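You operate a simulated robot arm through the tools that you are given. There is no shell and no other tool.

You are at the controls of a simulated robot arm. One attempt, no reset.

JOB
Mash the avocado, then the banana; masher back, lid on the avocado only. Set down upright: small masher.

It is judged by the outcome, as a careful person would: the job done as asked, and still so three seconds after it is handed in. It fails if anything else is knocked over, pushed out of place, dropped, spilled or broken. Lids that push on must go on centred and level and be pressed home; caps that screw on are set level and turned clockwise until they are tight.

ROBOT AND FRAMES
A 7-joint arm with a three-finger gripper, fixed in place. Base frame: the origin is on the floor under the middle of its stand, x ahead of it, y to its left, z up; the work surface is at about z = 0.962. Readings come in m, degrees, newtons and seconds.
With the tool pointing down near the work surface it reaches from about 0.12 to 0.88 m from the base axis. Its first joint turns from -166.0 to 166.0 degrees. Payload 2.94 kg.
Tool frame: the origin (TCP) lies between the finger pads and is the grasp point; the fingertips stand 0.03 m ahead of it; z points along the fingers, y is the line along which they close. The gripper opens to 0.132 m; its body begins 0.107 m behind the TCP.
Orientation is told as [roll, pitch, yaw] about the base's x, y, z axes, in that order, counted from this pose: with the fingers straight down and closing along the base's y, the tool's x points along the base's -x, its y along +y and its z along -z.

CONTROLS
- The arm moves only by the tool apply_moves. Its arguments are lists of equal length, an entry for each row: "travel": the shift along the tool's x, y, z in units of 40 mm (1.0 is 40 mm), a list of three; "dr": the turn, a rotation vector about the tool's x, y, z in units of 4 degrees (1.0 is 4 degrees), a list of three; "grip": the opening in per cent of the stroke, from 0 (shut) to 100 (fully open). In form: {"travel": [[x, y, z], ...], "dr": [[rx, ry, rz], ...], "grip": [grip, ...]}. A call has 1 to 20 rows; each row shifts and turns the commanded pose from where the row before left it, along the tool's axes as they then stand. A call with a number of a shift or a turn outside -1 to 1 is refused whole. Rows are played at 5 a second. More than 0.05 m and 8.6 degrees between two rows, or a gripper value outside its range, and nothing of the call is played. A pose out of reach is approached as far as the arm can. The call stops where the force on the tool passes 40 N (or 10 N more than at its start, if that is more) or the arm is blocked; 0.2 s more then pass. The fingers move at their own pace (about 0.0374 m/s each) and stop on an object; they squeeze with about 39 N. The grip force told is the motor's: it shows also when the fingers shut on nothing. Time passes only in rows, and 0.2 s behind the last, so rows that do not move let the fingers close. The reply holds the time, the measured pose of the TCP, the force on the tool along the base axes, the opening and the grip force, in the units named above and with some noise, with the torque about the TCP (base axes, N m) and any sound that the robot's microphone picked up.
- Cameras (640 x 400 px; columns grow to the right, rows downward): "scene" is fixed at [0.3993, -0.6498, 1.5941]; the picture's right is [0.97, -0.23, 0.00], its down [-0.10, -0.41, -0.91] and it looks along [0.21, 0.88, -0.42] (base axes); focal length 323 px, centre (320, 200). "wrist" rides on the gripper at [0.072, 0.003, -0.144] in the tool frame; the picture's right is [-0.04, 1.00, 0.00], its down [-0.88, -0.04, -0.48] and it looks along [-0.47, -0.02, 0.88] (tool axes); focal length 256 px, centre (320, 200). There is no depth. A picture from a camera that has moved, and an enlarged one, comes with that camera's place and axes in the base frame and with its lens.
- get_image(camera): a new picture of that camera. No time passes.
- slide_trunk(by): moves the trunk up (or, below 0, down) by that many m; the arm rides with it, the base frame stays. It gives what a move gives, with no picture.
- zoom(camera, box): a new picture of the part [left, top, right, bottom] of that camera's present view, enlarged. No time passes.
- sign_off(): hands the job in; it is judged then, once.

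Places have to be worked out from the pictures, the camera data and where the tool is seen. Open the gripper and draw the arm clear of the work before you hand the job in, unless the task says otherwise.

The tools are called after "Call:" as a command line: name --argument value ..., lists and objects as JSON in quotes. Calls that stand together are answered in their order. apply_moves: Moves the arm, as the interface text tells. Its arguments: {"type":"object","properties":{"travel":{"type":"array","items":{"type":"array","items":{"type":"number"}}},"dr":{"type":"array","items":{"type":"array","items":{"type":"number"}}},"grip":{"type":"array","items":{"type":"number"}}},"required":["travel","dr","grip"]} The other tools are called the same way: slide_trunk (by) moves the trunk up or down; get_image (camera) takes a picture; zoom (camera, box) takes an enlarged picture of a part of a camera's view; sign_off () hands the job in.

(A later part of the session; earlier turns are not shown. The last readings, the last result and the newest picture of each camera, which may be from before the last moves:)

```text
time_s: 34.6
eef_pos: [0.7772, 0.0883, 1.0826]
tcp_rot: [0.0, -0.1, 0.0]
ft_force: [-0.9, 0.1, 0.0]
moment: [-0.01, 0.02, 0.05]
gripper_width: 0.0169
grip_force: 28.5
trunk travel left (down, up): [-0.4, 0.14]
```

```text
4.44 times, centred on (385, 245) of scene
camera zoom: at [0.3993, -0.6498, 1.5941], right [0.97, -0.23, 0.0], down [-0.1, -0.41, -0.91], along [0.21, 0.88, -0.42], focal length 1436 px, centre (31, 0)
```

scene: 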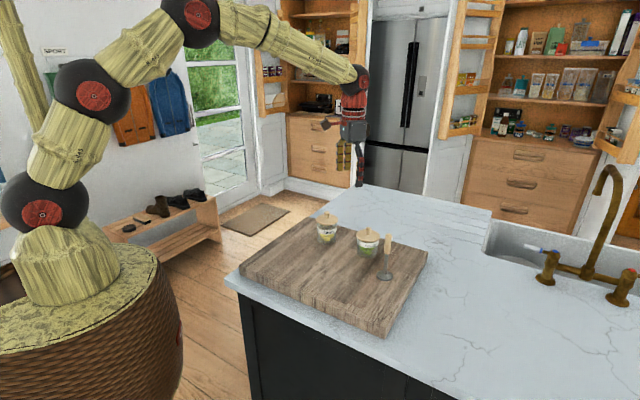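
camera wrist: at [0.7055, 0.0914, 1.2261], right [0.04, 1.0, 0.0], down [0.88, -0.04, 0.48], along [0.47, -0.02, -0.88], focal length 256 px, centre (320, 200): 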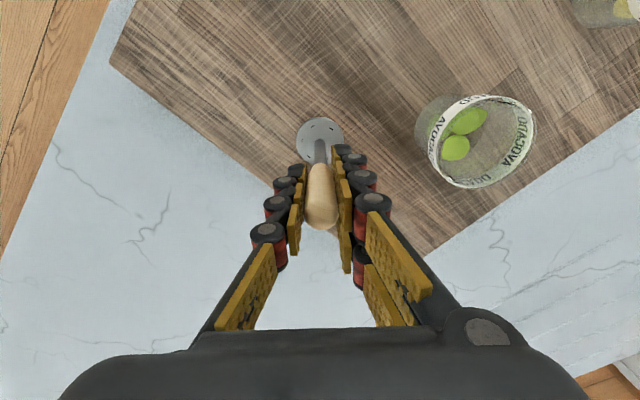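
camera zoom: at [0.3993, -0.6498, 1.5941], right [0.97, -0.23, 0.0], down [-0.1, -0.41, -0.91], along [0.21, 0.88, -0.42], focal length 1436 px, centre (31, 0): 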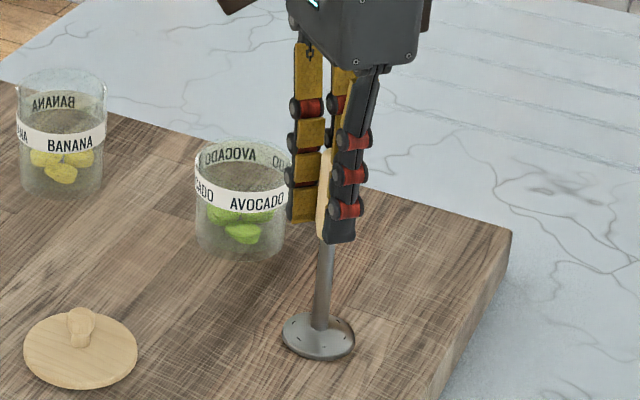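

The masher is held (17 mm width). I'll lift it straight up, check that it hangs straight, then move over the avocado jar.

Call:
apply_moves --travel '[[0, 0, 0], [0, 0, -0.3], [0, 0, -0.7], [0, 0, -0.8], [0, 0, -0.6], [0, 0, 0]]' --dr '[[0, 0, 0], [0, 0, 0], [0, 0, 0], [0, 0, 0], [0, 0, 0], [0, 0, 0]]' --grip '[5, 5, 5, 5, 5, 5]'

Call:
get_image --camera "wrist"

Call:
zoom --camera "scene" --box '[330, 170, 430, 270]'

```text
time_s: 36.0
eef_pos: [0.7762, 0.0893, 1.1783]
tcp_rot: [0.0, 0.1, 0.0]
ft_force: [0.8, -0.2, -1.3]
moment: [0.01, 0.03, 0.02]
gripper_width: 0.0165
grip_force: 39.6
trunk travel left (down, up): [-0.4, 0.14]
```

```text
taken
camera wrist: at [0.7037, 0.0916, 1.3209], right [0.04, 1.0, 0.0], down [0.88, -0.04, 0.47], along [0.47, -0.02, -0.88], focal length 256 px, centre (320, 200)
```

wrist: 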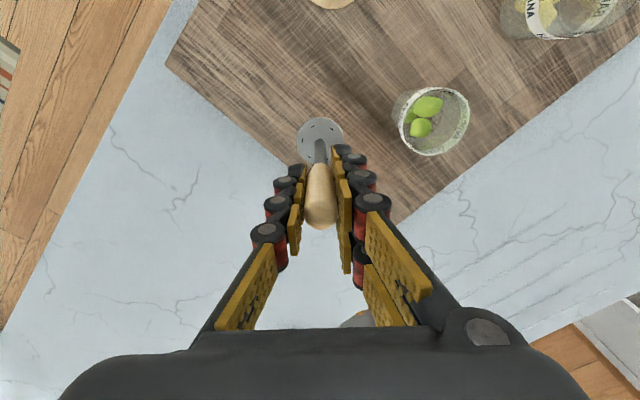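

```text
4.00 times, centred on (380, 220) of scene
camera zoom: at [0.3993, -0.6498, 1.5941], right [0.97, -0.23, 0.0], down [-0.1, -0.41, -0.91], along [0.21, 0.88, -0.42], focal length 1292 px, centre (80, 120)
```

zoom: 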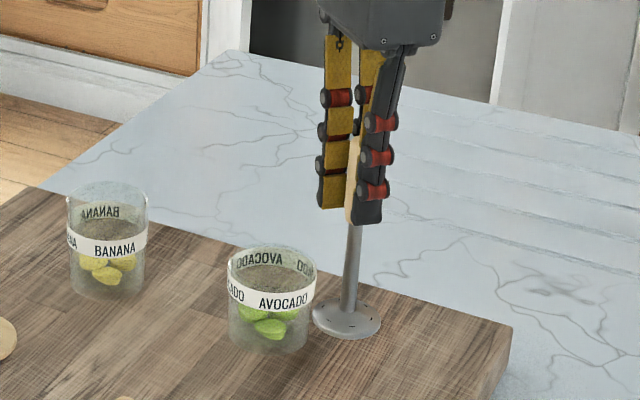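

The masher hangs straight, with its disc at z≈1.058, well above the rim at about 1.027. I'll move it over the avocado jar.

Call:
apply_moves --travel '[[0.05, 0.6, 0], [0.06, 0.9, 0], [0.06, 0.9, 0], [0.05, 0.84, 0], [0, 0, 0], [0, 0, 0]]' --dr '[[0, 0, 0], [0, 0, 0], [0, 0, 0], [0, 0, 0], [0, 0, 0], [0, 0, 0]]' --grip '[5, 5, 5, 5, 5, 5]'

Call:
zoom --camera "wrist" --box '[220, 50, 420, 250]'

Call:
zoom --camera "scene" --box '[320, 170, 420, 270]'

```text
time_s: 37.4
eef_pos: [0.7684, 0.2181, 1.1764]
tcp_rot: [0.0, 0.1, 0.1]
ft_force: [-0.4, -0.5, -0.9]
moment: [-0.01, 0.04, 0.01]
gripper_width: 0.0165
grip_force: 38.8
trunk travel left (down, up): [-0.4, 0.14]
```

```text
2.00 times, centred on (320, 150) of wrist
camera zoom: at [0.6961, 0.2215, 1.3204], right [0.04, 1.0, 0.0], down [0.88, -0.04, 0.48], along [0.47, -0.02, -0.88], focal length 512 px, centre (320, 300)
```

zoom: 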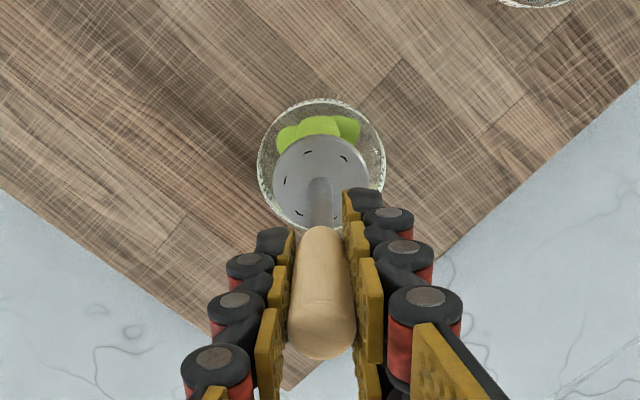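

```text
4.00 times, centred on (370, 220) of scene
camera zoom: at [0.3993, -0.6498, 1.5941], right [0.97, -0.23, 0.0], down [-0.1, -0.41, -0.91], along [0.21, 0.88, -0.42], focal length 1292 px, centre (120, 120)
```

zoom: 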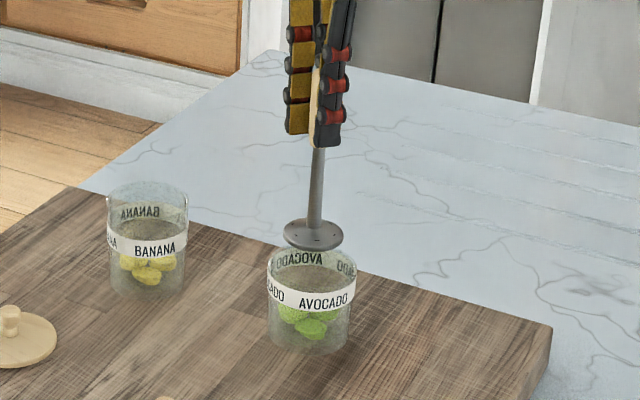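

The disc and jar rim are concentric to about 1 mm. I'll lower the masher into the avocado jar, watching the force.

Call:
apply_moves --travel '[[0.02, 0.01, 0.4], [0, 0, 0.4], [0, 0, 0.4], [0, 0, 0.2], [0, 0, 0]]' --dr '[[0, 0, 0], [0, 0, 0], [0, 0, 0], [0, 0, 0], [0, 0, 0]]' --grip '[5, 5, 5, 5, 5]'

Call:
zoom --camera "wrist" --box '[220, 50, 420, 250]'

Call:
zoom --camera "scene" --box '[330, 190, 410, 270]'

```text
time_s: 38.6
eef_pos: [0.7684, 0.2193, 1.1225]
tcp_rot: [0.1, 0.0, 0.0]
ft_force: [0.5, 0.3, -0.8]
moment: [0.02, 0.02, -0.02]
gripper_width: 0.0165
grip_force: 39.1
trunk travel left (down, up): [-0.4, 0.14]
```

```text
2.00 times, centred on (320, 150) of wrist
camera zoom: at [0.6953, 0.2221, 1.2646], right [0.04, 1.0, 0.0], down [0.88, -0.04, 0.48], along [0.47, -0.02, -0.88], focal length 512 px, centre (320, 300)
```

zoom: 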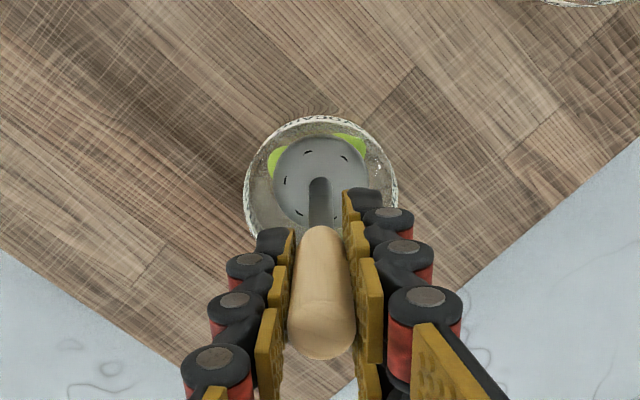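

```text
5.00 times, centred on (370, 230) of scene
camera zoom: at [0.3993, -0.6498, 1.5941], right [0.97, -0.23, 0.0], down [-0.1, -0.41, -0.91], along [0.21, 0.88, -0.42], focal length 1615 px, centre (70, 50)
```

zoom: 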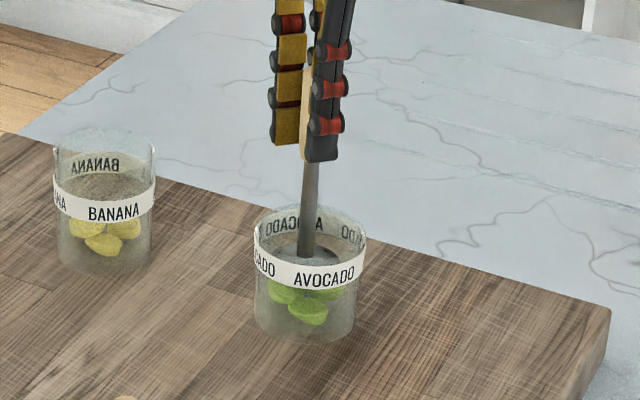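

The disc is inside the jar, centred and just above the fruit. I'll press down slowly.

Call:
apply_moves --travel '[[0, 0, 0.12], [0, 0, 0.12], [0, 0, 0.12], [0, 0, 0]]' --dr '[[0, 0, 0], [0, 0, 0], [0, 0, 0], [0, 0, 0]]' --grip '[5, 5, 5, 5]'

Call:
zoom --camera "scene" --box '[330, 190, 410, 270]'

```text
time_s: 39.6
eef_pos: [0.7682, 0.2186, 1.1109]
tcp_rot: [0.0, -0.4, 0.0]
ft_force: [-3.8, -1.1, 24.1]
moment: [-0.09, 0.59, 0.02]
gripper_width: 0.0165
grip_force: 39.4
trunk travel left (down, up): [-0.4, 0.14]
```

```text
5.00 times, centred on (370, 230) of scene
camera zoom: at [0.3993, -0.6498, 1.5941], right [0.97, -0.23, 0.0], down [-0.1, -0.41, -0.91], along [0.21, 0.88, -0.42], focal length 1615 px, centre (70, 50)
```

zoom: 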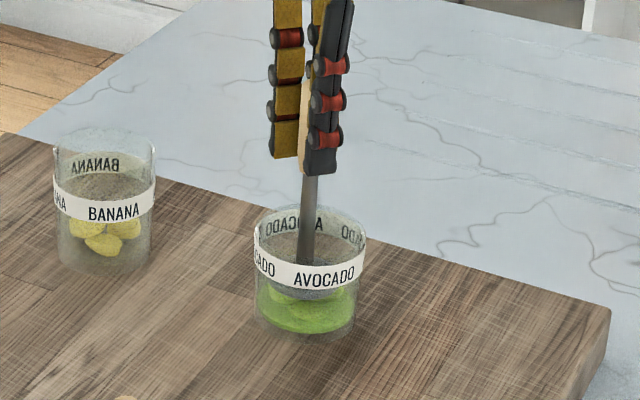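

The avocado has already changed into a flattened mash at about 24 N. I'll look inside before deciding on further presses.

Call:
zoom --camera "wrist" --box '[220, 50, 420, 250]'

Call:
zoom --camera "scene" --box '[350, 225, 390, 265]'

```text
2.00 times, centred on (320, 150) of wrist
camera zoom: at [0.694, 0.2218, 1.2545], right [0.04, 1.0, 0.0], down [0.88, -0.04, 0.48], along [0.48, -0.02, -0.88], focal length 512 px, centre (320, 300)
```

zoom: 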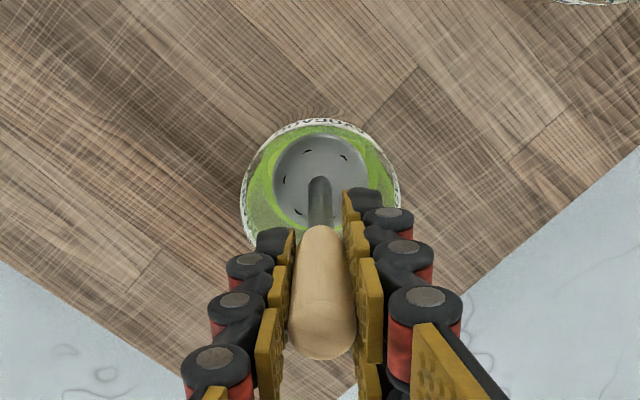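

```text
10.00 times, centred on (370, 245) of scene
camera zoom: at [0.3993, -0.6498, 1.5941], right [0.97, -0.23, 0.0], down [-0.1, -0.41, -0.91], along [0.21, 0.88, -0.42], focal length 3231 px, centre (-180, -250)
```

zoom: 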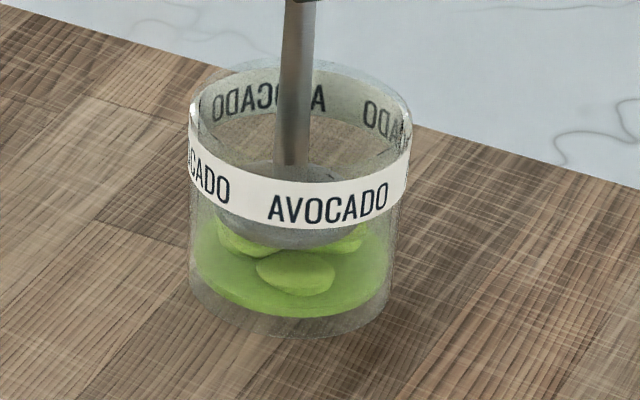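

Mash has formed but some lumps remain, so I'll lift off and press again to about the same force.

Call:
apply_moves --travel '[[0, 0, -0.2], [0, 0, -0.2], [0, 0, 0.2], [0, 0, 0.2], [0, 0, 0.03], [0, 0, 0]]' --dr '[[0, 0, 0], [0, 0, 0], [0, 0, 0], [0, 0, 0], [0, 0, 0], [0, 0, 0]]' --grip '[5, 5, 5, 5, 5, 5]'

Call:
zoom --camera "scene" --box '[350, 225, 390, 265]'

Call:
zoom --camera "wrist" --box '[220, 50, 420, 250]'

```text
time_s: 41.0
eef_pos: [0.7675, 0.221, 1.1067]
tcp_rot: [0.1, -0.1, 0.2]
ft_force: [2.0, -0.4, 9.9]
moment: [0.06, -0.22, 0.04]
gripper_width: 0.0166
grip_force: 38.8
trunk travel left (down, up): [-0.4, 0.14]
```

```text
10.00 times, centred on (370, 245) of scene
camera zoom: at [0.3993, -0.6498, 1.5941], right [0.97, -0.23, 0.0], down [-0.1, -0.41, -0.91], along [0.21, 0.88, -0.42], focal length 3231 px, centre (-180, -250)
```

zoom: 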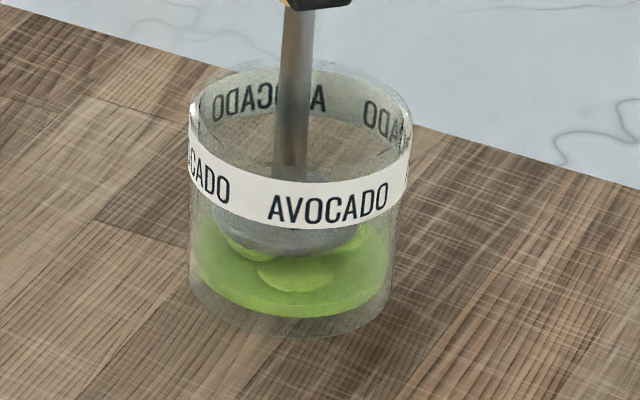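

```text
2.00 times, centred on (320, 150) of wrist
camera zoom: at [0.695, 0.2229, 1.2511], right [0.04, 1.0, 0.0], down [0.88, -0.04, 0.48], along [0.48, -0.02, -0.88], focal length 512 px, centre (320, 300)
```

zoom: 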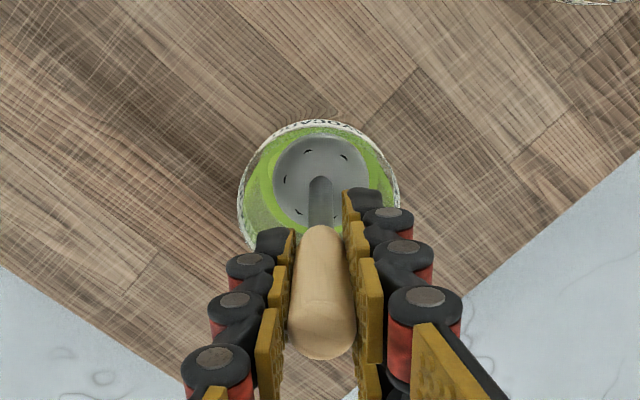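

The lumps are flattening with each press. I'll press further down in short strokes.

Call:
apply_moves --travel '[[0, 0, 0.05], [0, 0, 0.05], [0, 0, 0]]' --dr '[[0, 0, 0], [0, 0, 0], [0, 0, 0]]' --grip '[5, 5, 5]'

Call:
zoom --camera "scene" --box '[350, 225, 390, 265]'

```text
time_s: 41.8
eef_pos: [0.7671, 0.2207, 1.1078]
tcp_rot: [0.2, -0.3, 0.0]
ft_force: [0.6, -0.5, 33.1]
moment: [-0.1, 0.12, 0.06]
gripper_width: 0.0163
grip_force: 39.1
trunk travel left (down, up): [-0.4, 0.14]
```

```text
10.00 times, centred on (370, 245) of scene
camera zoom: at [0.3993, -0.6498, 1.5941], right [0.97, -0.23, 0.0], down [-0.1, -0.41, -0.91], along [0.21, 0.88, -0.42], focal length 3231 px, centre (-180, -250)
```

zoom: 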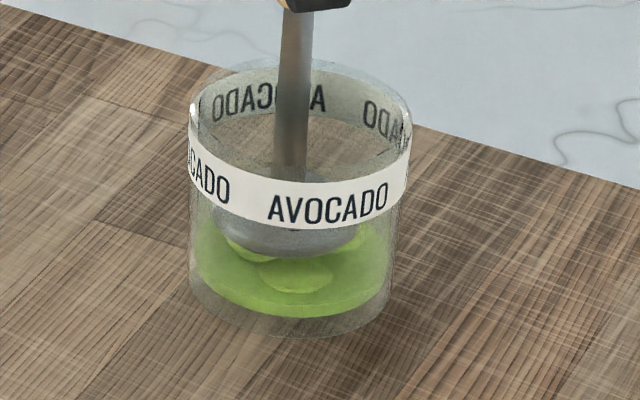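

I'll do more strokes: lift off about 12 mm, press again, and watch the force.

Call:
apply_moves --travel '[[0, 0, -0.2], [0, 0, -0.2], [0, 0, 0.2], [0, 0, 0.2], [0, 0, 0]]' --dr '[[0, 0, 0], [0, 0, 0], [0, 0, 0], [0, 0, 0], [0, 0, 0]]' --grip '[5, 5, 5, 5, 5]'

Call:
zoom --camera "scene" --box '[350, 225, 390, 265]'

```text
time_s: 43.0
eef_pos: [0.7664, 0.2194, 1.108]
tcp_rot: [0.1, -0.3, 0.2]
ft_force: [-7.3, -1.0, 30.3]
moment: [-0.08, 0.72, 0.04]
gripper_width: 0.0162
grip_force: 38.5
trunk travel left (down, up): [-0.4, 0.14]
```

```text
10.00 times, centred on (370, 245) of scene
camera zoom: at [0.3993, -0.6498, 1.5941], right [0.97, -0.23, 0.0], down [-0.1, -0.41, -0.91], along [0.21, 0.88, -0.42], focal length 3231 px, centre (-180, -250)
```

zoom: 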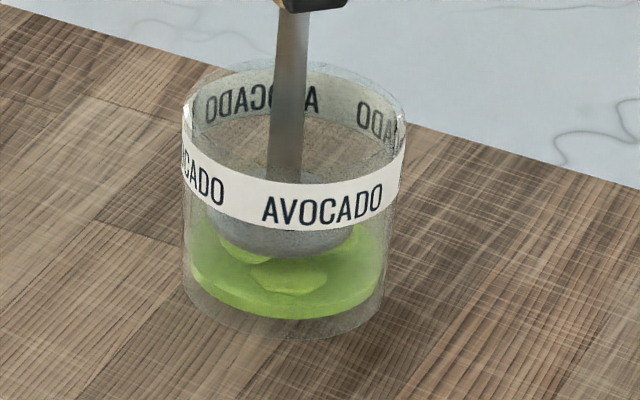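

Call:
zoom --camera "wrist" --box '[220, 50, 420, 250]'

Call:
zoom --camera "scene" --box '[340, 190, 400, 270]'

```text
2.00 times, centred on (320, 150) of wrist
camera zoom: at [0.6929, 0.2229, 1.2502], right [0.04, 1.0, 0.0], down [0.88, -0.04, 0.48], along [0.48, -0.02, -0.88], focal length 512 px, centre (320, 300)
```

zoom: 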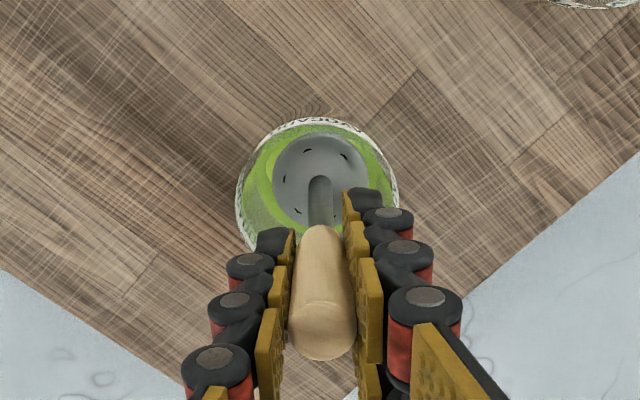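

```text
5.00 times, centred on (370, 230) of scene
camera zoom: at [0.3993, -0.6498, 1.5941], right [0.97, -0.23, 0.0], down [-0.1, -0.41, -0.91], along [0.21, 0.88, -0.42], focal length 1615 px, centre (70, 50)
```

zoom: 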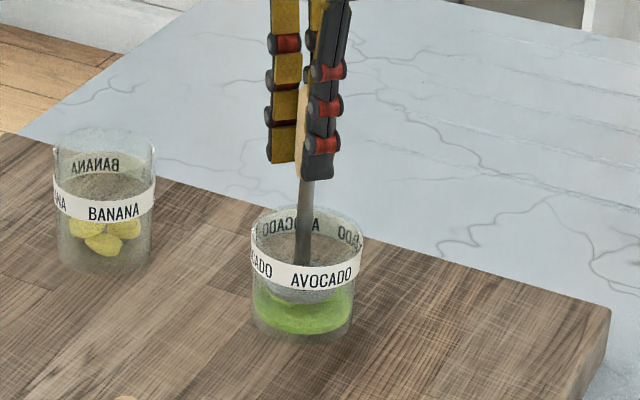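

The jar has crept about 2 mm. I'll lift the disc off the mash to see how smooth it is.

Call:
apply_moves --travel '[[0, 0, -0.3], [0, 0, -0.6], [0, 0, -0.7], [0, 0, 0]]' --dr '[[0, 0, 0], [0, 0, 0], [0, 0, 0], [0, 0, 0]]' --grip '[5, 5, 5, 5]'

Call:
zoom --camera "scene" --box '[350, 225, 390, 265]'

Call:
zoom --camera "wrist" --box '[240, 60, 400, 220]'

```text
time_s: 44.0
eef_pos: [0.7658, 0.2201, 1.1652]
tcp_rot: [-0.1, 0.0, -0.1]
ft_force: [0.2, 0.0, -1.2]
moment: [0.01, 0.02, -0.01]
gripper_width: 0.0163
grip_force: 39.5
trunk travel left (down, up): [-0.4, 0.14]
```

```text
10.00 times, centred on (370, 245) of scene
camera zoom: at [0.3993, -0.6498, 1.5941], right [0.97, -0.23, 0.0], down [-0.1, -0.41, -0.91], along [0.21, 0.88, -0.42], focal length 3231 px, centre (-180, -250)
```

zoom: 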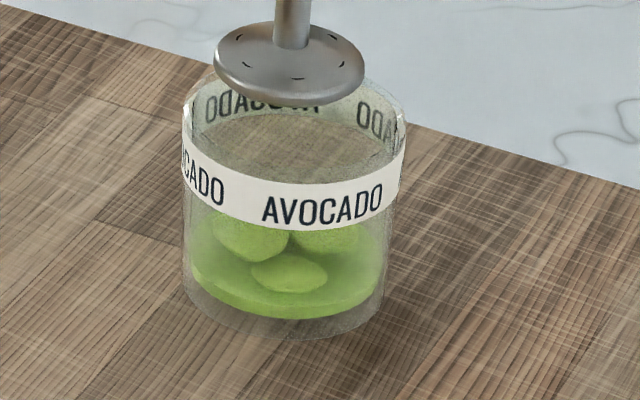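

```text
2.50 times, centred on (320, 140) of wrist
camera zoom: at [0.6938, 0.2226, 1.3097], right [0.04, 1.0, 0.0], down [0.88, -0.04, 0.47], along [0.47, -0.02, -0.88], focal length 640 px, centre (320, 350)
```

zoom: 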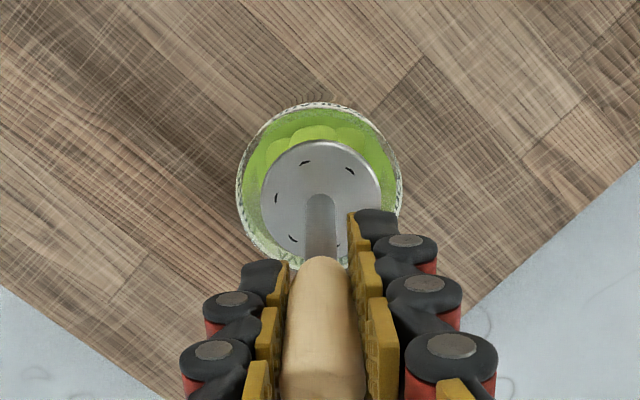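

The chunks are partly crushed into a layer of mash but still show, so more strokes are needed. The disc is still concentric with the jar, so I'll do a run of press strokes.

Call:
apply_moves --travel '[[0, 0, 0.6], [0, 0, 0.4], [0, 0, 0.25], [0, 0, 0.2], [0, 0, 0.07], [0, 0, 0], [0, 0, -0.25], [0, 0, -0.2], [0, 0, 0.2], [0, 0, 0.25], [0, 0, 0]]' --dr '[[0, 0, 0], [0, 0, 0], [0, 0, 0], [0, 0, 0], [0, 0, 0], [0, 0, 0], [0, 0, 0], [0, 0, 0], [0, 0, 0], [0, 0, 0], [0, 0, 0]]' --grip '[5, 5, 5, 5, 5, 5, 5, 5, 5, 5, 5]'

Call:
zoom --camera "scene" --box '[350, 225, 390, 265]'

```text
time_s: 46.4
eef_pos: [0.768, 0.2222, 1.1055]
tcp_rot: [0.0, 0.0, 0.0]
ft_force: [0.1, -1.1, -0.8]
moment: [0.0, -0.04, 0.03]
gripper_width: 0.0166
grip_force: 38.7
trunk travel left (down, up): [-0.4, 0.14]
```

```text
10.00 times, centred on (370, 245) of scene
camera zoom: at [0.3993, -0.6498, 1.5941], right [0.97, -0.23, 0.0], down [-0.1, -0.41, -0.91], along [0.21, 0.88, -0.42], focal length 3231 px, centre (-180, -250)
```

zoom: 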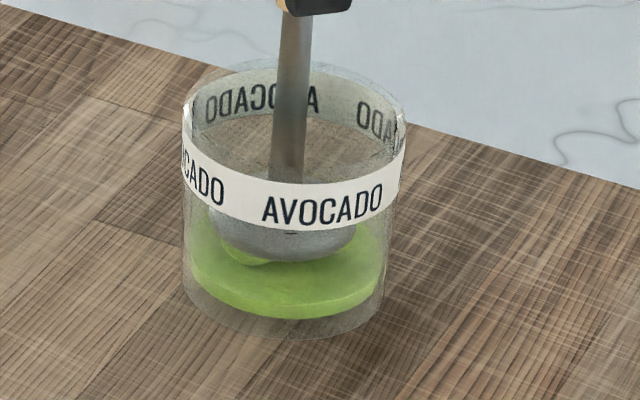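

Good progress: the contact level has dropped and the force is near zero here. I'll continue with deeper strokes.

Call:
apply_moves --travel '[[0, 0, 0.05], [0, 0, 0.05], [0, 0, 0], [0, 0, -0.2], [0, 0, -0.2], [0, 0, 0.2], [0, 0, 0.2], [0, 0, 0.02], [0, 0, 0]]' --dr '[[0, 0, 0], [0, 0, 0], [0, 0, 0], [0, 0, 0], [0, 0, 0], [0, 0, 0], [0, 0, 0], [0, 0, 0], [0, 0, 0]]' --grip '[5, 5, 5, 5, 5, 5, 5, 5, 5]'

Call:
zoom --camera "scene" --box '[350, 225, 390, 265]'

```text
time_s: 48.4
eef_pos: [0.7683, 0.2201, 1.1018]
tcp_rot: [0.0, 0.0, 0.1]
ft_force: [0.5, 1.2, 0.6]
moment: [0.02, 0.03, -0.01]
gripper_width: 0.0166
grip_force: 39.1
trunk travel left (down, up): [-0.4, 0.14]
```

```text
10.00 times, centred on (370, 245) of scene
camera zoom: at [0.3993, -0.6498, 1.5941], right [0.97, -0.23, 0.0], down [-0.1, -0.41, -0.91], along [0.21, 0.88, -0.42], focal length 3231 px, centre (-180, -250)
```

zoom: 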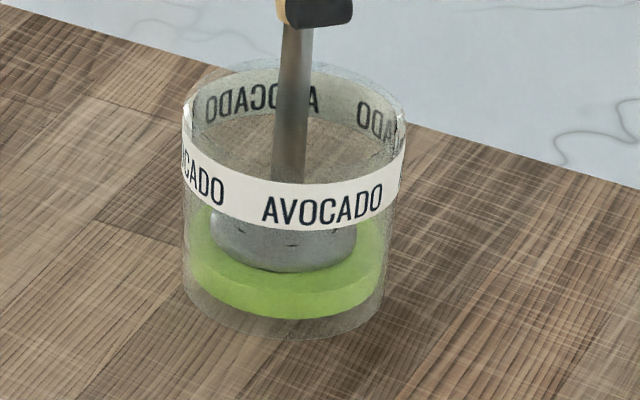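

The lumps are gone and a smooth layer remains. I'll lift the masher out and check.

Call:
apply_moves --travel '[[0, 0, -0.4], [0, 0, -0.7], [0, 0, -0.7], [0, 0, 0]]' --dr '[[0, 0, 0], [0, 0, 0], [0, 0, 0], [0, 0, 0]]' --grip '[5, 5, 5, 5]'

Call:
zoom --camera "scene" --box '[350, 225, 390, 265]'

Call:
zoom --camera "wrist" --box '[240, 60, 400, 220]'

```text
time_s: 49.4
eef_pos: [0.7704, 0.2196, 1.1743]
tcp_rot: [0.0, 0.1, 0.0]
ft_force: [0.3, 0.4, -0.6]
moment: [0.01, 0.02, 0.0]
gripper_width: 0.0167
grip_force: 39.2
trunk travel left (down, up): [-0.4, 0.14]
```

```text
10.00 times, centred on (370, 245) of scene
camera zoom: at [0.3993, -0.6498, 1.5941], right [0.97, -0.23, 0.0], down [-0.1, -0.41, -0.91], along [0.21, 0.88, -0.42], focal length 3231 px, centre (-180, -250)
```

zoom: 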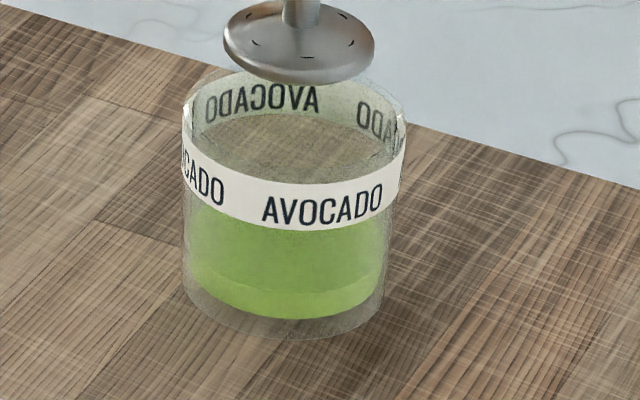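

```text
2.50 times, centred on (320, 140) of wrist
camera zoom: at [0.6965, 0.2224, 1.3174], right [0.04, 1.0, 0.0], down [0.88, -0.04, 0.47], along [0.47, -0.02, -0.88], focal length 640 px, centre (320, 350)
```

zoom: 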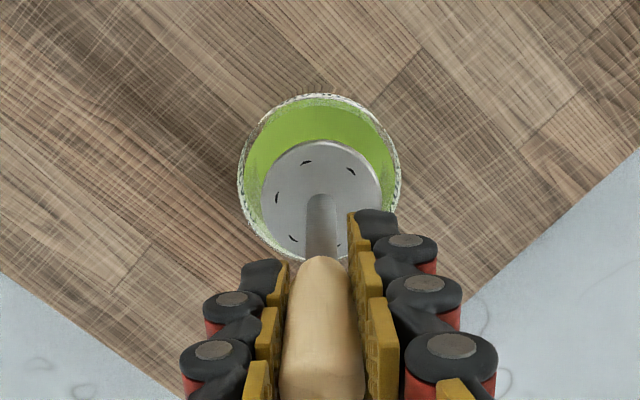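

The avocado is now a uniform smooth mash. I'll raise a little more for the taller banana jar and move over it.

Call:
apply_moves --travel '[[0, 0, -0.6], [0.573, 0.5625, 0], [0.573, 0.5625, 0], [0.573, 0.5625, 0], [0.573, 0.5625, 0], [0.573, 0.5625, 0], [0, 0, 0], [0, 0, 0]]' --dr '[[0, 0, 0], [0, 0, 0], [0, 0, 0], [0, 0, 0], [0, 0, 0], [0, 0, 0], [0, 0, 0], [0, 0, 0]]' --grip '[5, 5, 5, 5, 5, 5, 5, 5]'

Call:
zoom --camera "wrist" --box '[240, 60, 400, 220]'

Call:
zoom --camera "scene" --box '[290, 180, 390, 270]'

```text
time_s: 51.2
eef_pos: [0.6533, 0.3331, 1.1957]
tcp_rot: [0.0, -0.1, 0.1]
ft_force: [0.4, 0.6, -1.5]
moment: [-0.03, 0.0, -0.01]
gripper_width: 0.0164
grip_force: 38.7
trunk travel left (down, up): [-0.4, 0.14]
```

```text
2.50 times, centred on (320, 140) of wrist
camera zoom: at [0.5809, 0.3367, 1.3388], right [0.04, 1.0, 0.0], down [0.88, -0.04, 0.48], along [0.47, -0.02, -0.88], focal length 640 px, centre (320, 350)
```

zoom: 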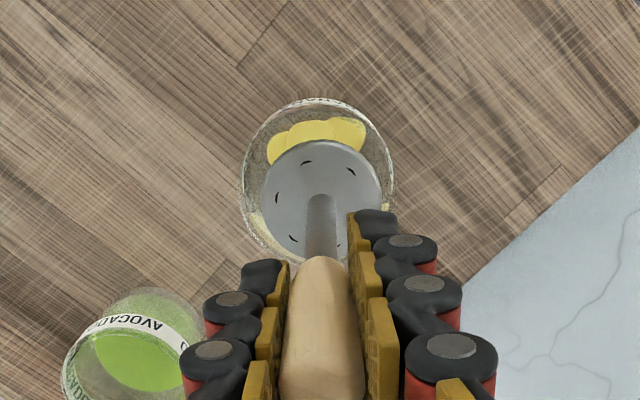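

```text
4.44 times, centred on (340, 225) of scene
camera zoom: at [0.3993, -0.6498, 1.5941], right [0.97, -0.23, 0.0], down [-0.1, -0.41, -0.91], along [0.21, 0.88, -0.42], focal length 1436 px, centre (231, 89)
```

zoom: 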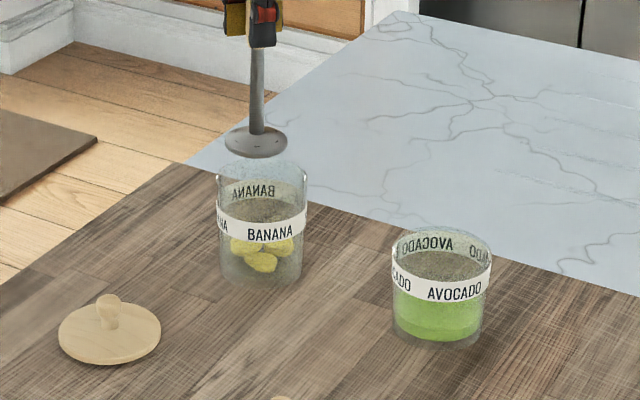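

The disc needs to shift about +3.5 mm in x and −1.5 mm in y to centre on the banana jar. I'll correct that and lower to just inside the rim.

Call:
apply_moves --travel '[[-0.088, -0.038, 0], [0, 0, 0.3], [0, 0, 0.4], [0, 0, 0.4], [0, 0, 0]]' --dr '[[0, 0, 0], [0, 0, 0], [0, 0, 0], [0, 0, 0], [0, 0, 0]]' --grip '[5, 5, 5, 5, 5]'

Call:
zoom --camera "wrist" --box '[240, 60, 400, 220]'

Call:
zoom --camera "scene" --box '[300, 200, 350, 260]'

```text
time_s: 52.4
eef_pos: [0.6579, 0.3316, 1.1522]
tcp_rot: [0.0, 0.0, 0.0]
ft_force: [0.3, 0.4, -1.7]
moment: [-0.01, 0.01, 0.01]
gripper_width: 0.0165
grip_force: 38.7
trunk travel left (down, up): [-0.4, 0.14]
```

```text
2.50 times, centred on (320, 140) of wrist
camera zoom: at [0.5847, 0.334, 1.2962], right [0.04, 1.0, 0.0], down [0.88, -0.04, 0.48], along [0.48, -0.02, -0.88], focal length 640 px, centre (320, 350)
```

zoom: 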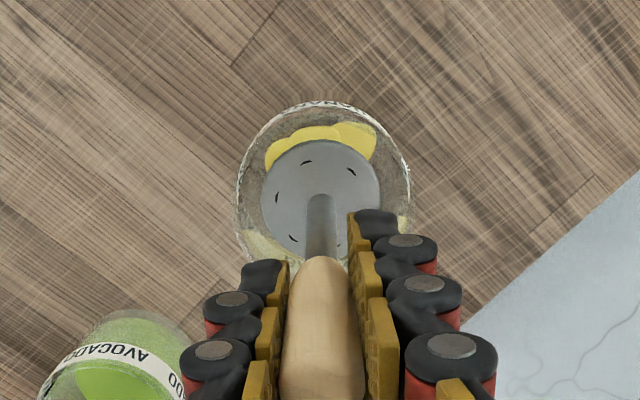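

```text
6.67 times, centred on (325, 230) of scene
camera zoom: at [0.3993, -0.6498, 1.5941], right [0.97, -0.23, 0.0], down [-0.1, -0.41, -0.91], along [0.21, 0.88, -0.42], focal length 2154 px, centre (287, 0)
```

zoom: 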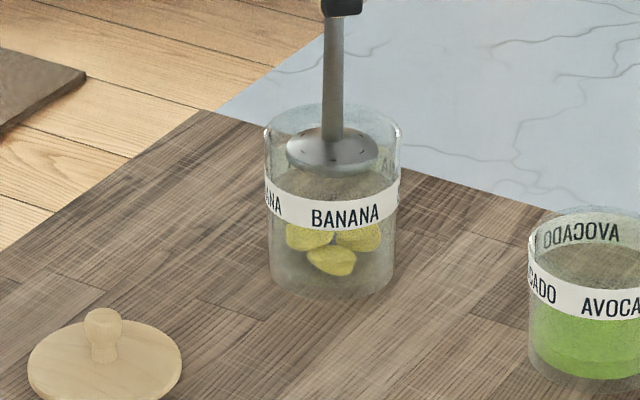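

The disc is centred inside the banana jar. I'll lower to just above the fruit.

Call:
apply_moves --travel '[[0, 0.02, 0.4], [0, 0, 0.3], [0, 0, 0.1], [0, 0, 0]]' --dr '[[0, 0, 0], [0, 0, 0], [0, 0, 0], [0, 0, 0]]' --grip '[5, 5, 5, 5]'

Call:
zoom --camera "wrist" --box '[240, 60, 400, 220]'

Call:
zoom --camera "scene" --box '[300, 200, 350, 260]'

```text
time_s: 53.4
eef_pos: [0.6579, 0.3318, 1.1216]
tcp_rot: [0.1, 0.0, 0.0]
ft_force: [-0.1, 0.3, -1.0]
moment: [0.0, 0.0, 0.0]
gripper_width: 0.0167
grip_force: 38.7
trunk travel left (down, up): [-0.4, 0.14]
```

```text
2.50 times, centred on (320, 140) of wrist
camera zoom: at [0.585, 0.3354, 1.2639], right [0.04, 1.0, 0.0], down [0.88, -0.04, 0.48], along [0.47, -0.02, -0.88], focal length 640 px, centre (320, 350)
```

zoom: 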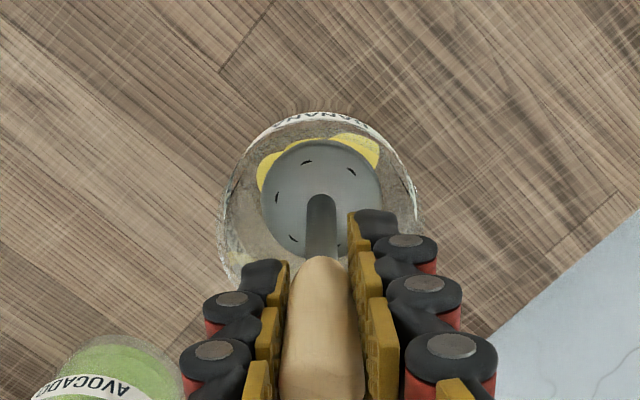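

```text
6.67 times, centred on (325, 230) of scene
camera zoom: at [0.3993, -0.6498, 1.5941], right [0.97, -0.23, 0.0], down [-0.1, -0.41, -0.91], along [0.21, 0.88, -0.42], focal length 2154 px, centre (287, 0)
```

zoom: 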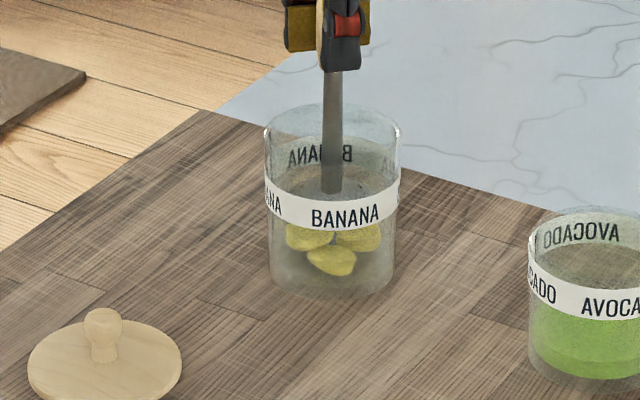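

The disc is just above the banana pieces. I'll press down slowly, as I did for the avocado.

Call:
apply_moves --travel '[[0, 0, 0.12], [0, 0, 0.1], [0, 0, 0.08], [0, 0, 0]]' --dr '[[0, 0, 0], [0, 0, 0], [0, 0, 0], [0, 0, 0]]' --grip '[5, 5, 5, 5]'

Call:
zoom --camera "scene" --box '[305, 210, 345, 250]'

```text
time_s: 54.4
eef_pos: [0.6574, 0.3326, 1.1113]
tcp_rot: [0.0, -0.2, 0.0]
ft_force: [-1.9, 0.1, 13.1]
moment: [-0.1, -0.03, 0.04]
gripper_width: 0.0167
grip_force: 38.8
trunk travel left (down, up): [-0.4, 0.14]
```

```text
10.00 times, centred on (325, 230) of scene
camera zoom: at [0.3993, -0.6498, 1.5941], right [0.97, -0.23, 0.0], down [-0.1, -0.41, -0.91], along [0.21, 0.88, -0.42], focal length 3231 px, centre (270, -100)
```

zoom: 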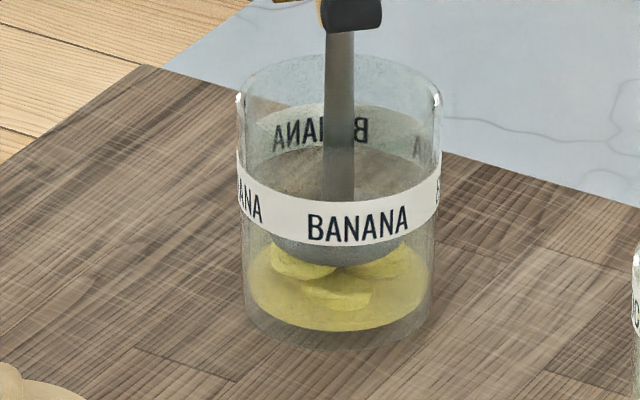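

The banana is starting to mash (13 N). I'll continue with strokes: lift, then press slightly deeper each time.

Call:
apply_moves --travel '[[0, 0, -0.2], [0, 0, -0.2], [0, 0, 0.2], [0, 0, 0.2], [0, 0, 0.07], [0, 0, 0]]' --dr '[[0, 0, 0], [0, 0, 0], [0, 0, 0], [0, 0, 0], [0, 0, 0], [0, 0, 0]]' --grip '[5, 5, 5, 5, 5, 5]'

Call:
zoom --camera "scene" --box '[305, 210, 345, 250]'

Call:
zoom --camera "wrist" --box '[240, 60, 400, 220]'

```text
time_s: 55.8
eef_pos: [0.6562, 0.3323, 1.1077]
tcp_rot: [0.1, -0.2, 0.2]
ft_force: [0.6, 0.6, 11.6]
moment: [-0.01, -0.3, 0.0]
gripper_width: 0.0166
grip_force: 39.2
trunk travel left (down, up): [-0.4, 0.14]
```

```text
10.00 times, centred on (325, 230) of scene
camera zoom: at [0.3993, -0.6498, 1.5941], right [0.97, -0.23, 0.0], down [-0.1, -0.41, -0.91], along [0.21, 0.88, -0.42], focal length 3231 px, centre (270, -100)
```

zoom: 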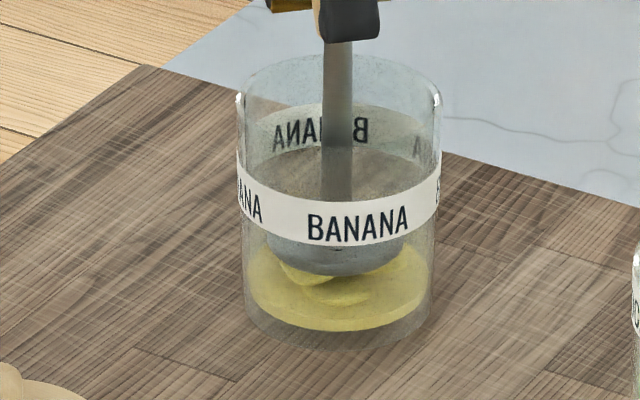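

```text
2.50 times, centred on (320, 140) of wrist
camera zoom: at [0.5838, 0.3348, 1.2507], right [0.04, 1.0, 0.0], down [0.88, -0.04, 0.48], along [0.48, -0.02, -0.88], focal length 640 px, centre (320, 350)
```

zoom: 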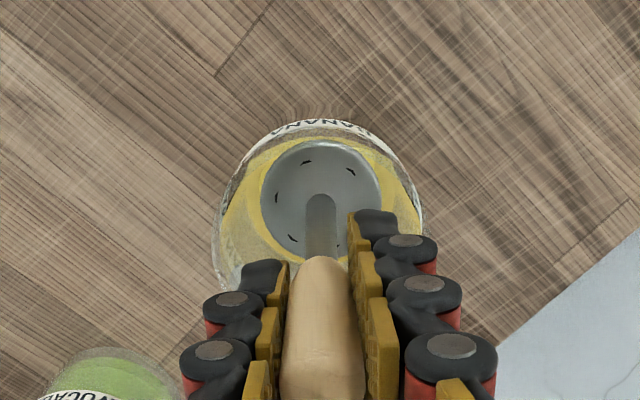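

The banana is flattening with little side force and the jar hasn't moved. I'll do another pair of strokes, slightly deeper.

Call:
apply_moves --travel '[[0, 0, -0.2], [0, 0, -0.2], [0, 0, 0.2], [0, 0, 0.2], [0, 0, 0.06], [0, 0, 0]]' --dr '[[0, 0, 0], [0, 0, 0], [0, 0, 0], [0, 0, 0], [0, 0, 0], [0, 0, 0]]' --grip '[5, 5, 5, 5, 5, 5]'

Call:
zoom --camera "scene" --box '[305, 210, 345, 250]'

```text
time_s: 57.2
eef_pos: [0.657, 0.3308, 1.1051]
tcp_rot: [-0.1, 0.1, 0.0]
ft_force: [0.8, -0.2, 1.5]
moment: [-0.03, -0.15, -0.03]
gripper_width: 0.0164
grip_force: 39.0
trunk travel left (down, up): [-0.4, 0.14]
```

```text
10.00 times, centred on (325, 230) of scene
camera zoom: at [0.3993, -0.6498, 1.5941], right [0.97, -0.23, 0.0], down [-0.1, -0.41, -0.91], along [0.21, 0.88, -0.42], focal length 3231 px, centre (270, -100)
```

zoom: 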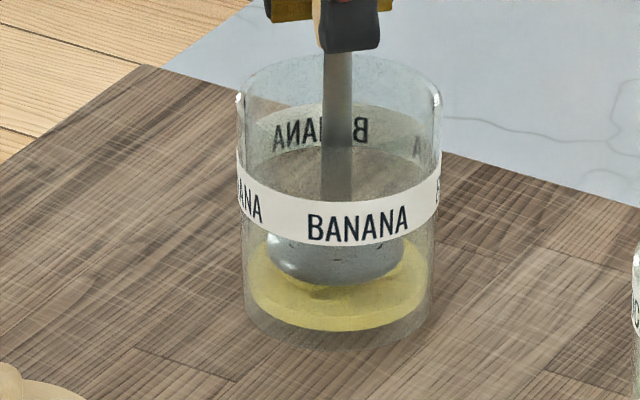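

Call:
apply_moves --travel '[[0, 0, 0.05], [0, 0, 0], [0, 0, -0.2], [0, 0, -0.2], [0, 0, 0.2], [0, 0, 0.2], [0, 0, 0.04], [0, 0, 0]]' --dr '[[0, 0, 0], [0, 0, 0], [0, 0, 0], [0, 0, 0], [0, 0, 0], [0, 0, 0], [0, 0, 0], [0, 0, 0]]' --grip '[5, 5, 5, 5, 5, 5, 5, 5]'

Call:
zoom --camera "scene" --box '[305, 210, 345, 250]'

```text
time_s: 59.0
eef_pos: [0.6568, 0.3315, 1.0989]
tcp_rot: [0.0, 0.0, 0.1]
ft_force: [-0.5, 1.9, 1.7]
moment: [0.09, -0.04, 0.02]
gripper_width: 0.0165
grip_force: 39.4
trunk travel left (down, up): [-0.4, 0.14]
```

```text
10.00 times, centred on (325, 230) of scene
camera zoom: at [0.3993, -0.6498, 1.5941], right [0.97, -0.23, 0.0], down [-0.1, -0.41, -0.91], along [0.21, 0.88, -0.42], focal length 3231 px, centre (270, -100)
```

zoom: 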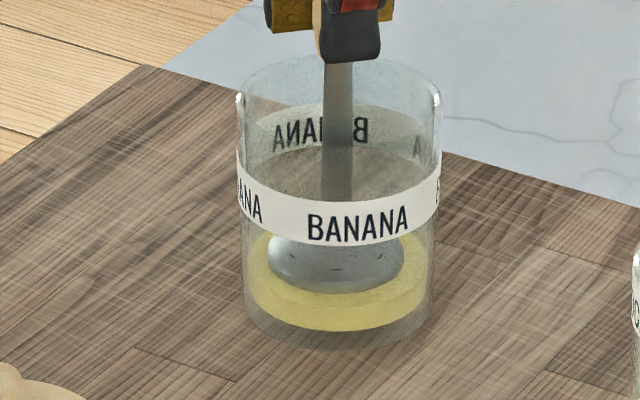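

The banana looks uniformly mashed with no lumps. I'll lift the masher straight out and check.

Call:
apply_moves --travel '[[0, 0, -0.4], [0, 0, -0.7], [0, 0, -0.8], [0, 0, -0.6], [0, 0, 0]]' --dr '[[0, 0, 0], [0, 0, 0], [0, 0, 0], [0, 0, 0], [0, 0, 0]]' --grip '[5, 5, 5, 5, 5]'

Call:
zoom --camera "scene" --box '[305, 210, 345, 250]'

Call:
get_image --camera "wrist"

```text
time_s: 60.2
eef_pos: [0.6565, 0.3309, 1.2004]
tcp_rot: [0.0, 0.0, 0.1]
ft_force: [0.0, -0.7, -0.9]
moment: [-0.01, 0.03, -0.01]
gripper_width: 0.0164
grip_force: 39.3
trunk travel left (down, up): [-0.4, 0.14]
```

```text
10.00 times, centred on (325, 230) of scene
camera zoom: at [0.3993, -0.6498, 1.5941], right [0.97, -0.23, 0.0], down [-0.1, -0.41, -0.91], along [0.21, 0.88, -0.42], focal length 3231 px, centre (270, -100)
```

zoom: 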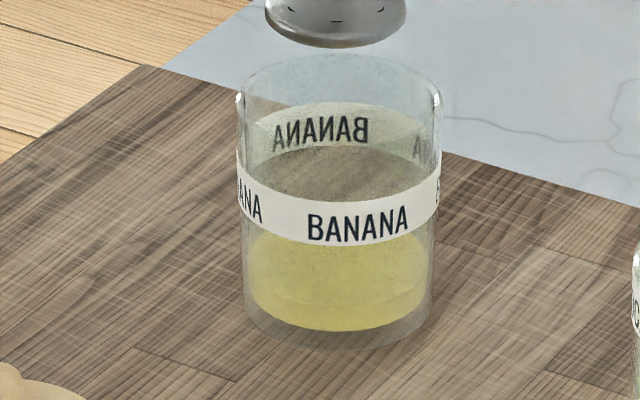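

```text
taken
camera wrist: at [0.5836, 0.3341, 1.3431], right [0.04, 1.0, 0.0], down [0.88, -0.04, 0.47], along [0.47, -0.02, -0.88], focal length 256 px, centre (320, 200)
```

wrist: 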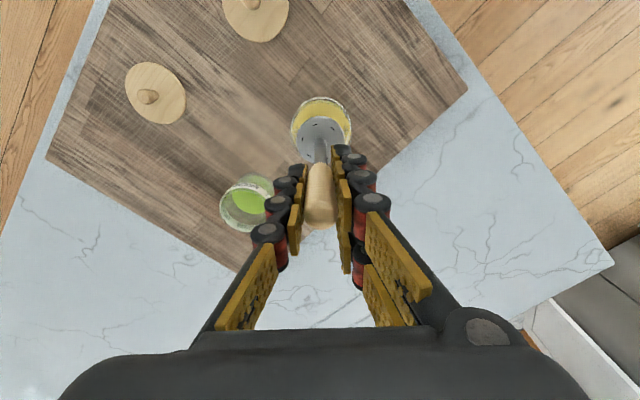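

Both fruits are mashed. Now I'll carry the masher back above its starting spot at (0.777, 0.088).

Call:
apply_moves --travel '[[-0.377, -0.758, 0], [-0.377, -0.758, 0], [-0.377, -0.758, 0], [-0.377, -0.758, 0], [-0.377, -0.758, 0], [-0.377, -0.758, 0], [-0.377, -0.758, 0], [-0.377, -0.758, 0], [0, 0, 0], [0, 0, 0.8], [0, 0, 0.8], [0, 0, 0]]' --dr '[[0, 0, 0], [0, 0, 0], [0, 0, 0], [0, 0, 0], [0, 0, 0], [0, 0, 0], [0, 0, 0], [0, 0, 0], [0, 0, 0], [0, 0, 0], [0, 0, 0], [0, 0, 0]]' --grip '[5, 5, 5, 5, 5, 5, 5, 5, 5, 5, 5, 5]'

Call:
get_image --camera "wrist"

Call:
zoom --camera "scene" --box '[330, 190, 430, 290]'

```text
time_s: 62.8
eef_pos: [0.7784, 0.0884, 1.1366]
tcp_rot: [0.0, 0.0, 0.0]
ft_force: [-0.7, 0.3, -1.7]
moment: [0.0, -0.03, -0.03]
gripper_width: 0.0166
grip_force: 39.0
trunk travel left (down, up): [-0.4, 0.14]
```

```text
taken
camera wrist: at [0.7053, 0.0913, 1.2803], right [0.04, 1.0, 0.0], down [0.88, -0.04, 0.48], along [0.48, -0.02, -0.88], focal length 256 px, centre (320, 200)
```

wrist: 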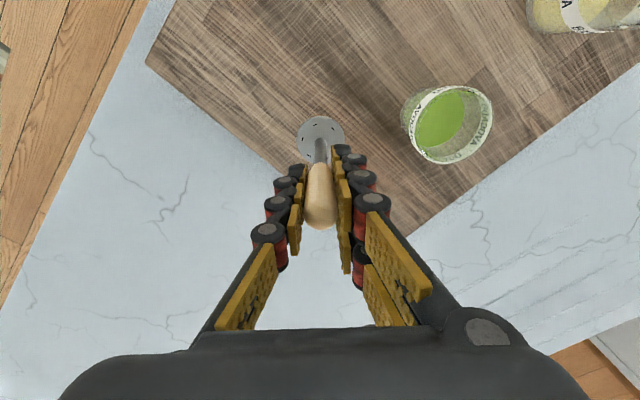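

```text
4.00 times, centred on (380, 240) of scene
camera zoom: at [0.3993, -0.6498, 1.5941], right [0.97, -0.23, 0.0], down [-0.1, -0.41, -0.91], along [0.21, 0.88, -0.42], focal length 1292 px, centre (80, 40)
```

zoom: 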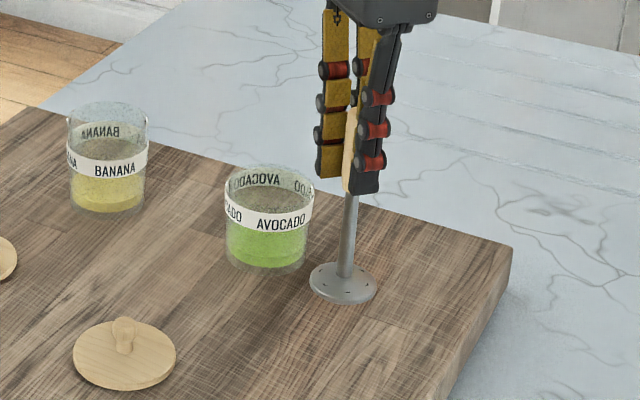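

The masher is upright above its original spot. I'll lower to about 4 mm above the board, then ease down.

Call:
apply_moves --travel '[[0.025, 0, 0.5], [0, 0, 0.45], [0, 0, 0.25], [0, 0, 0]]' --dr '[[0, 0, 0], [0, 0, 0], [0, 0, 0], [0, 0, 0]]' --grip '[5, 5, 5, 5]'

Call:
apply_moves --travel '[[0, 0, 0.04], [0, 0, 0.04], [0, 0, 0]]' --dr '[[0, 0, 0], [0, 0, 0], [0, 0, 0]]' --grip '[5, 5, 5]'

```text
time_s: 63.8
eef_pos: [0.7778, 0.088, 1.0878]
tcp_rot: [0.0, 0.0, 0.0]
ft_force: [0.7, -0.4, -1.3]
moment: [-0.02, 0.03, 0.0]
gripper_width: 0.0164
grip_force: 39.2
trunk travel left (down, up): [-0.4, 0.14]
```

```text
time_s: 64.6
eef_pos: [0.7768, 0.089, 1.0846]
tcp_rot: [-0.1, 0.0, 0.2]
ft_force: [-0.7, -0.5, -1.7]
moment: [0.0, 0.0, 0.01]
gripper_width: 0.0166
grip_force: 39.0
trunk travel left (down, up): [-0.4, 0.14]
```

Call:
apply_moves --travel '[[0, 0, 0.03], [0, 0, 0.03], [0, 0, 0]]' --dr '[[0, 0, 0], [0, 0, 0], [0, 0, 0]]' --grip '[5, 5, 5]'

Call:
zoom --camera "scene" --box '[350, 230, 420, 290]'

```text
time_s: 65.4
eef_pos: [0.7769, 0.0877, 1.0833]
tcp_rot: [0.0, -0.1, 0.0]
ft_force: [0.4, 0.6, -1.0]
moment: [0.01, 0.02, -0.04]
gripper_width: 0.0166
grip_force: 38.9
trunk travel left (down, up): [-0.4, 0.14]
```

```text
6.67 times, centred on (385, 260) of scene
camera zoom: at [0.3993, -0.6498, 1.5941], right [0.97, -0.23, 0.0], down [-0.1, -0.41, -0.91], along [0.21, 0.88, -0.42], focal length 2154 px, centre (-113, -200)
```

zoom: 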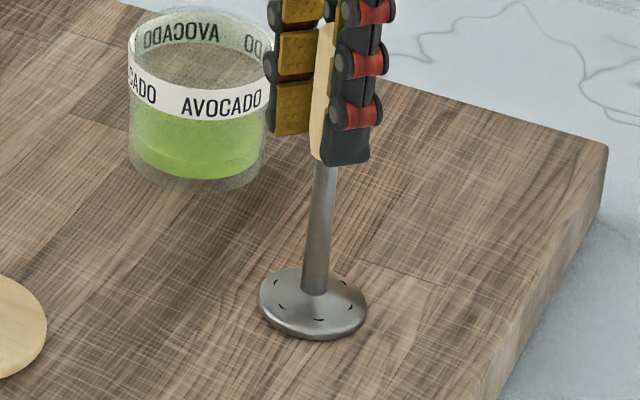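

No load on the board yet at 1.083; I'll go down another millimetre or two until it touches.

Call:
apply_moves --travel '[[0, 0, 0.025], [0, 0, 0.025], [0, 0, 0]]' --dr '[[0, 0, 0], [0, 0, 0], [0, 0, 0]]' --grip '[5, 5, 5]'

```text
time_s: 66.2
eef_pos: [0.776, 0.0897, 1.0813]
tcp_rot: [0.1, -0.1, 0.1]
ft_force: [-2.0, -0.1, 10.3]
moment: [-0.07, -0.03, -0.03]
gripper_width: 0.0164
grip_force: 38.6
trunk travel left (down, up): [-0.4, 0.14]
```

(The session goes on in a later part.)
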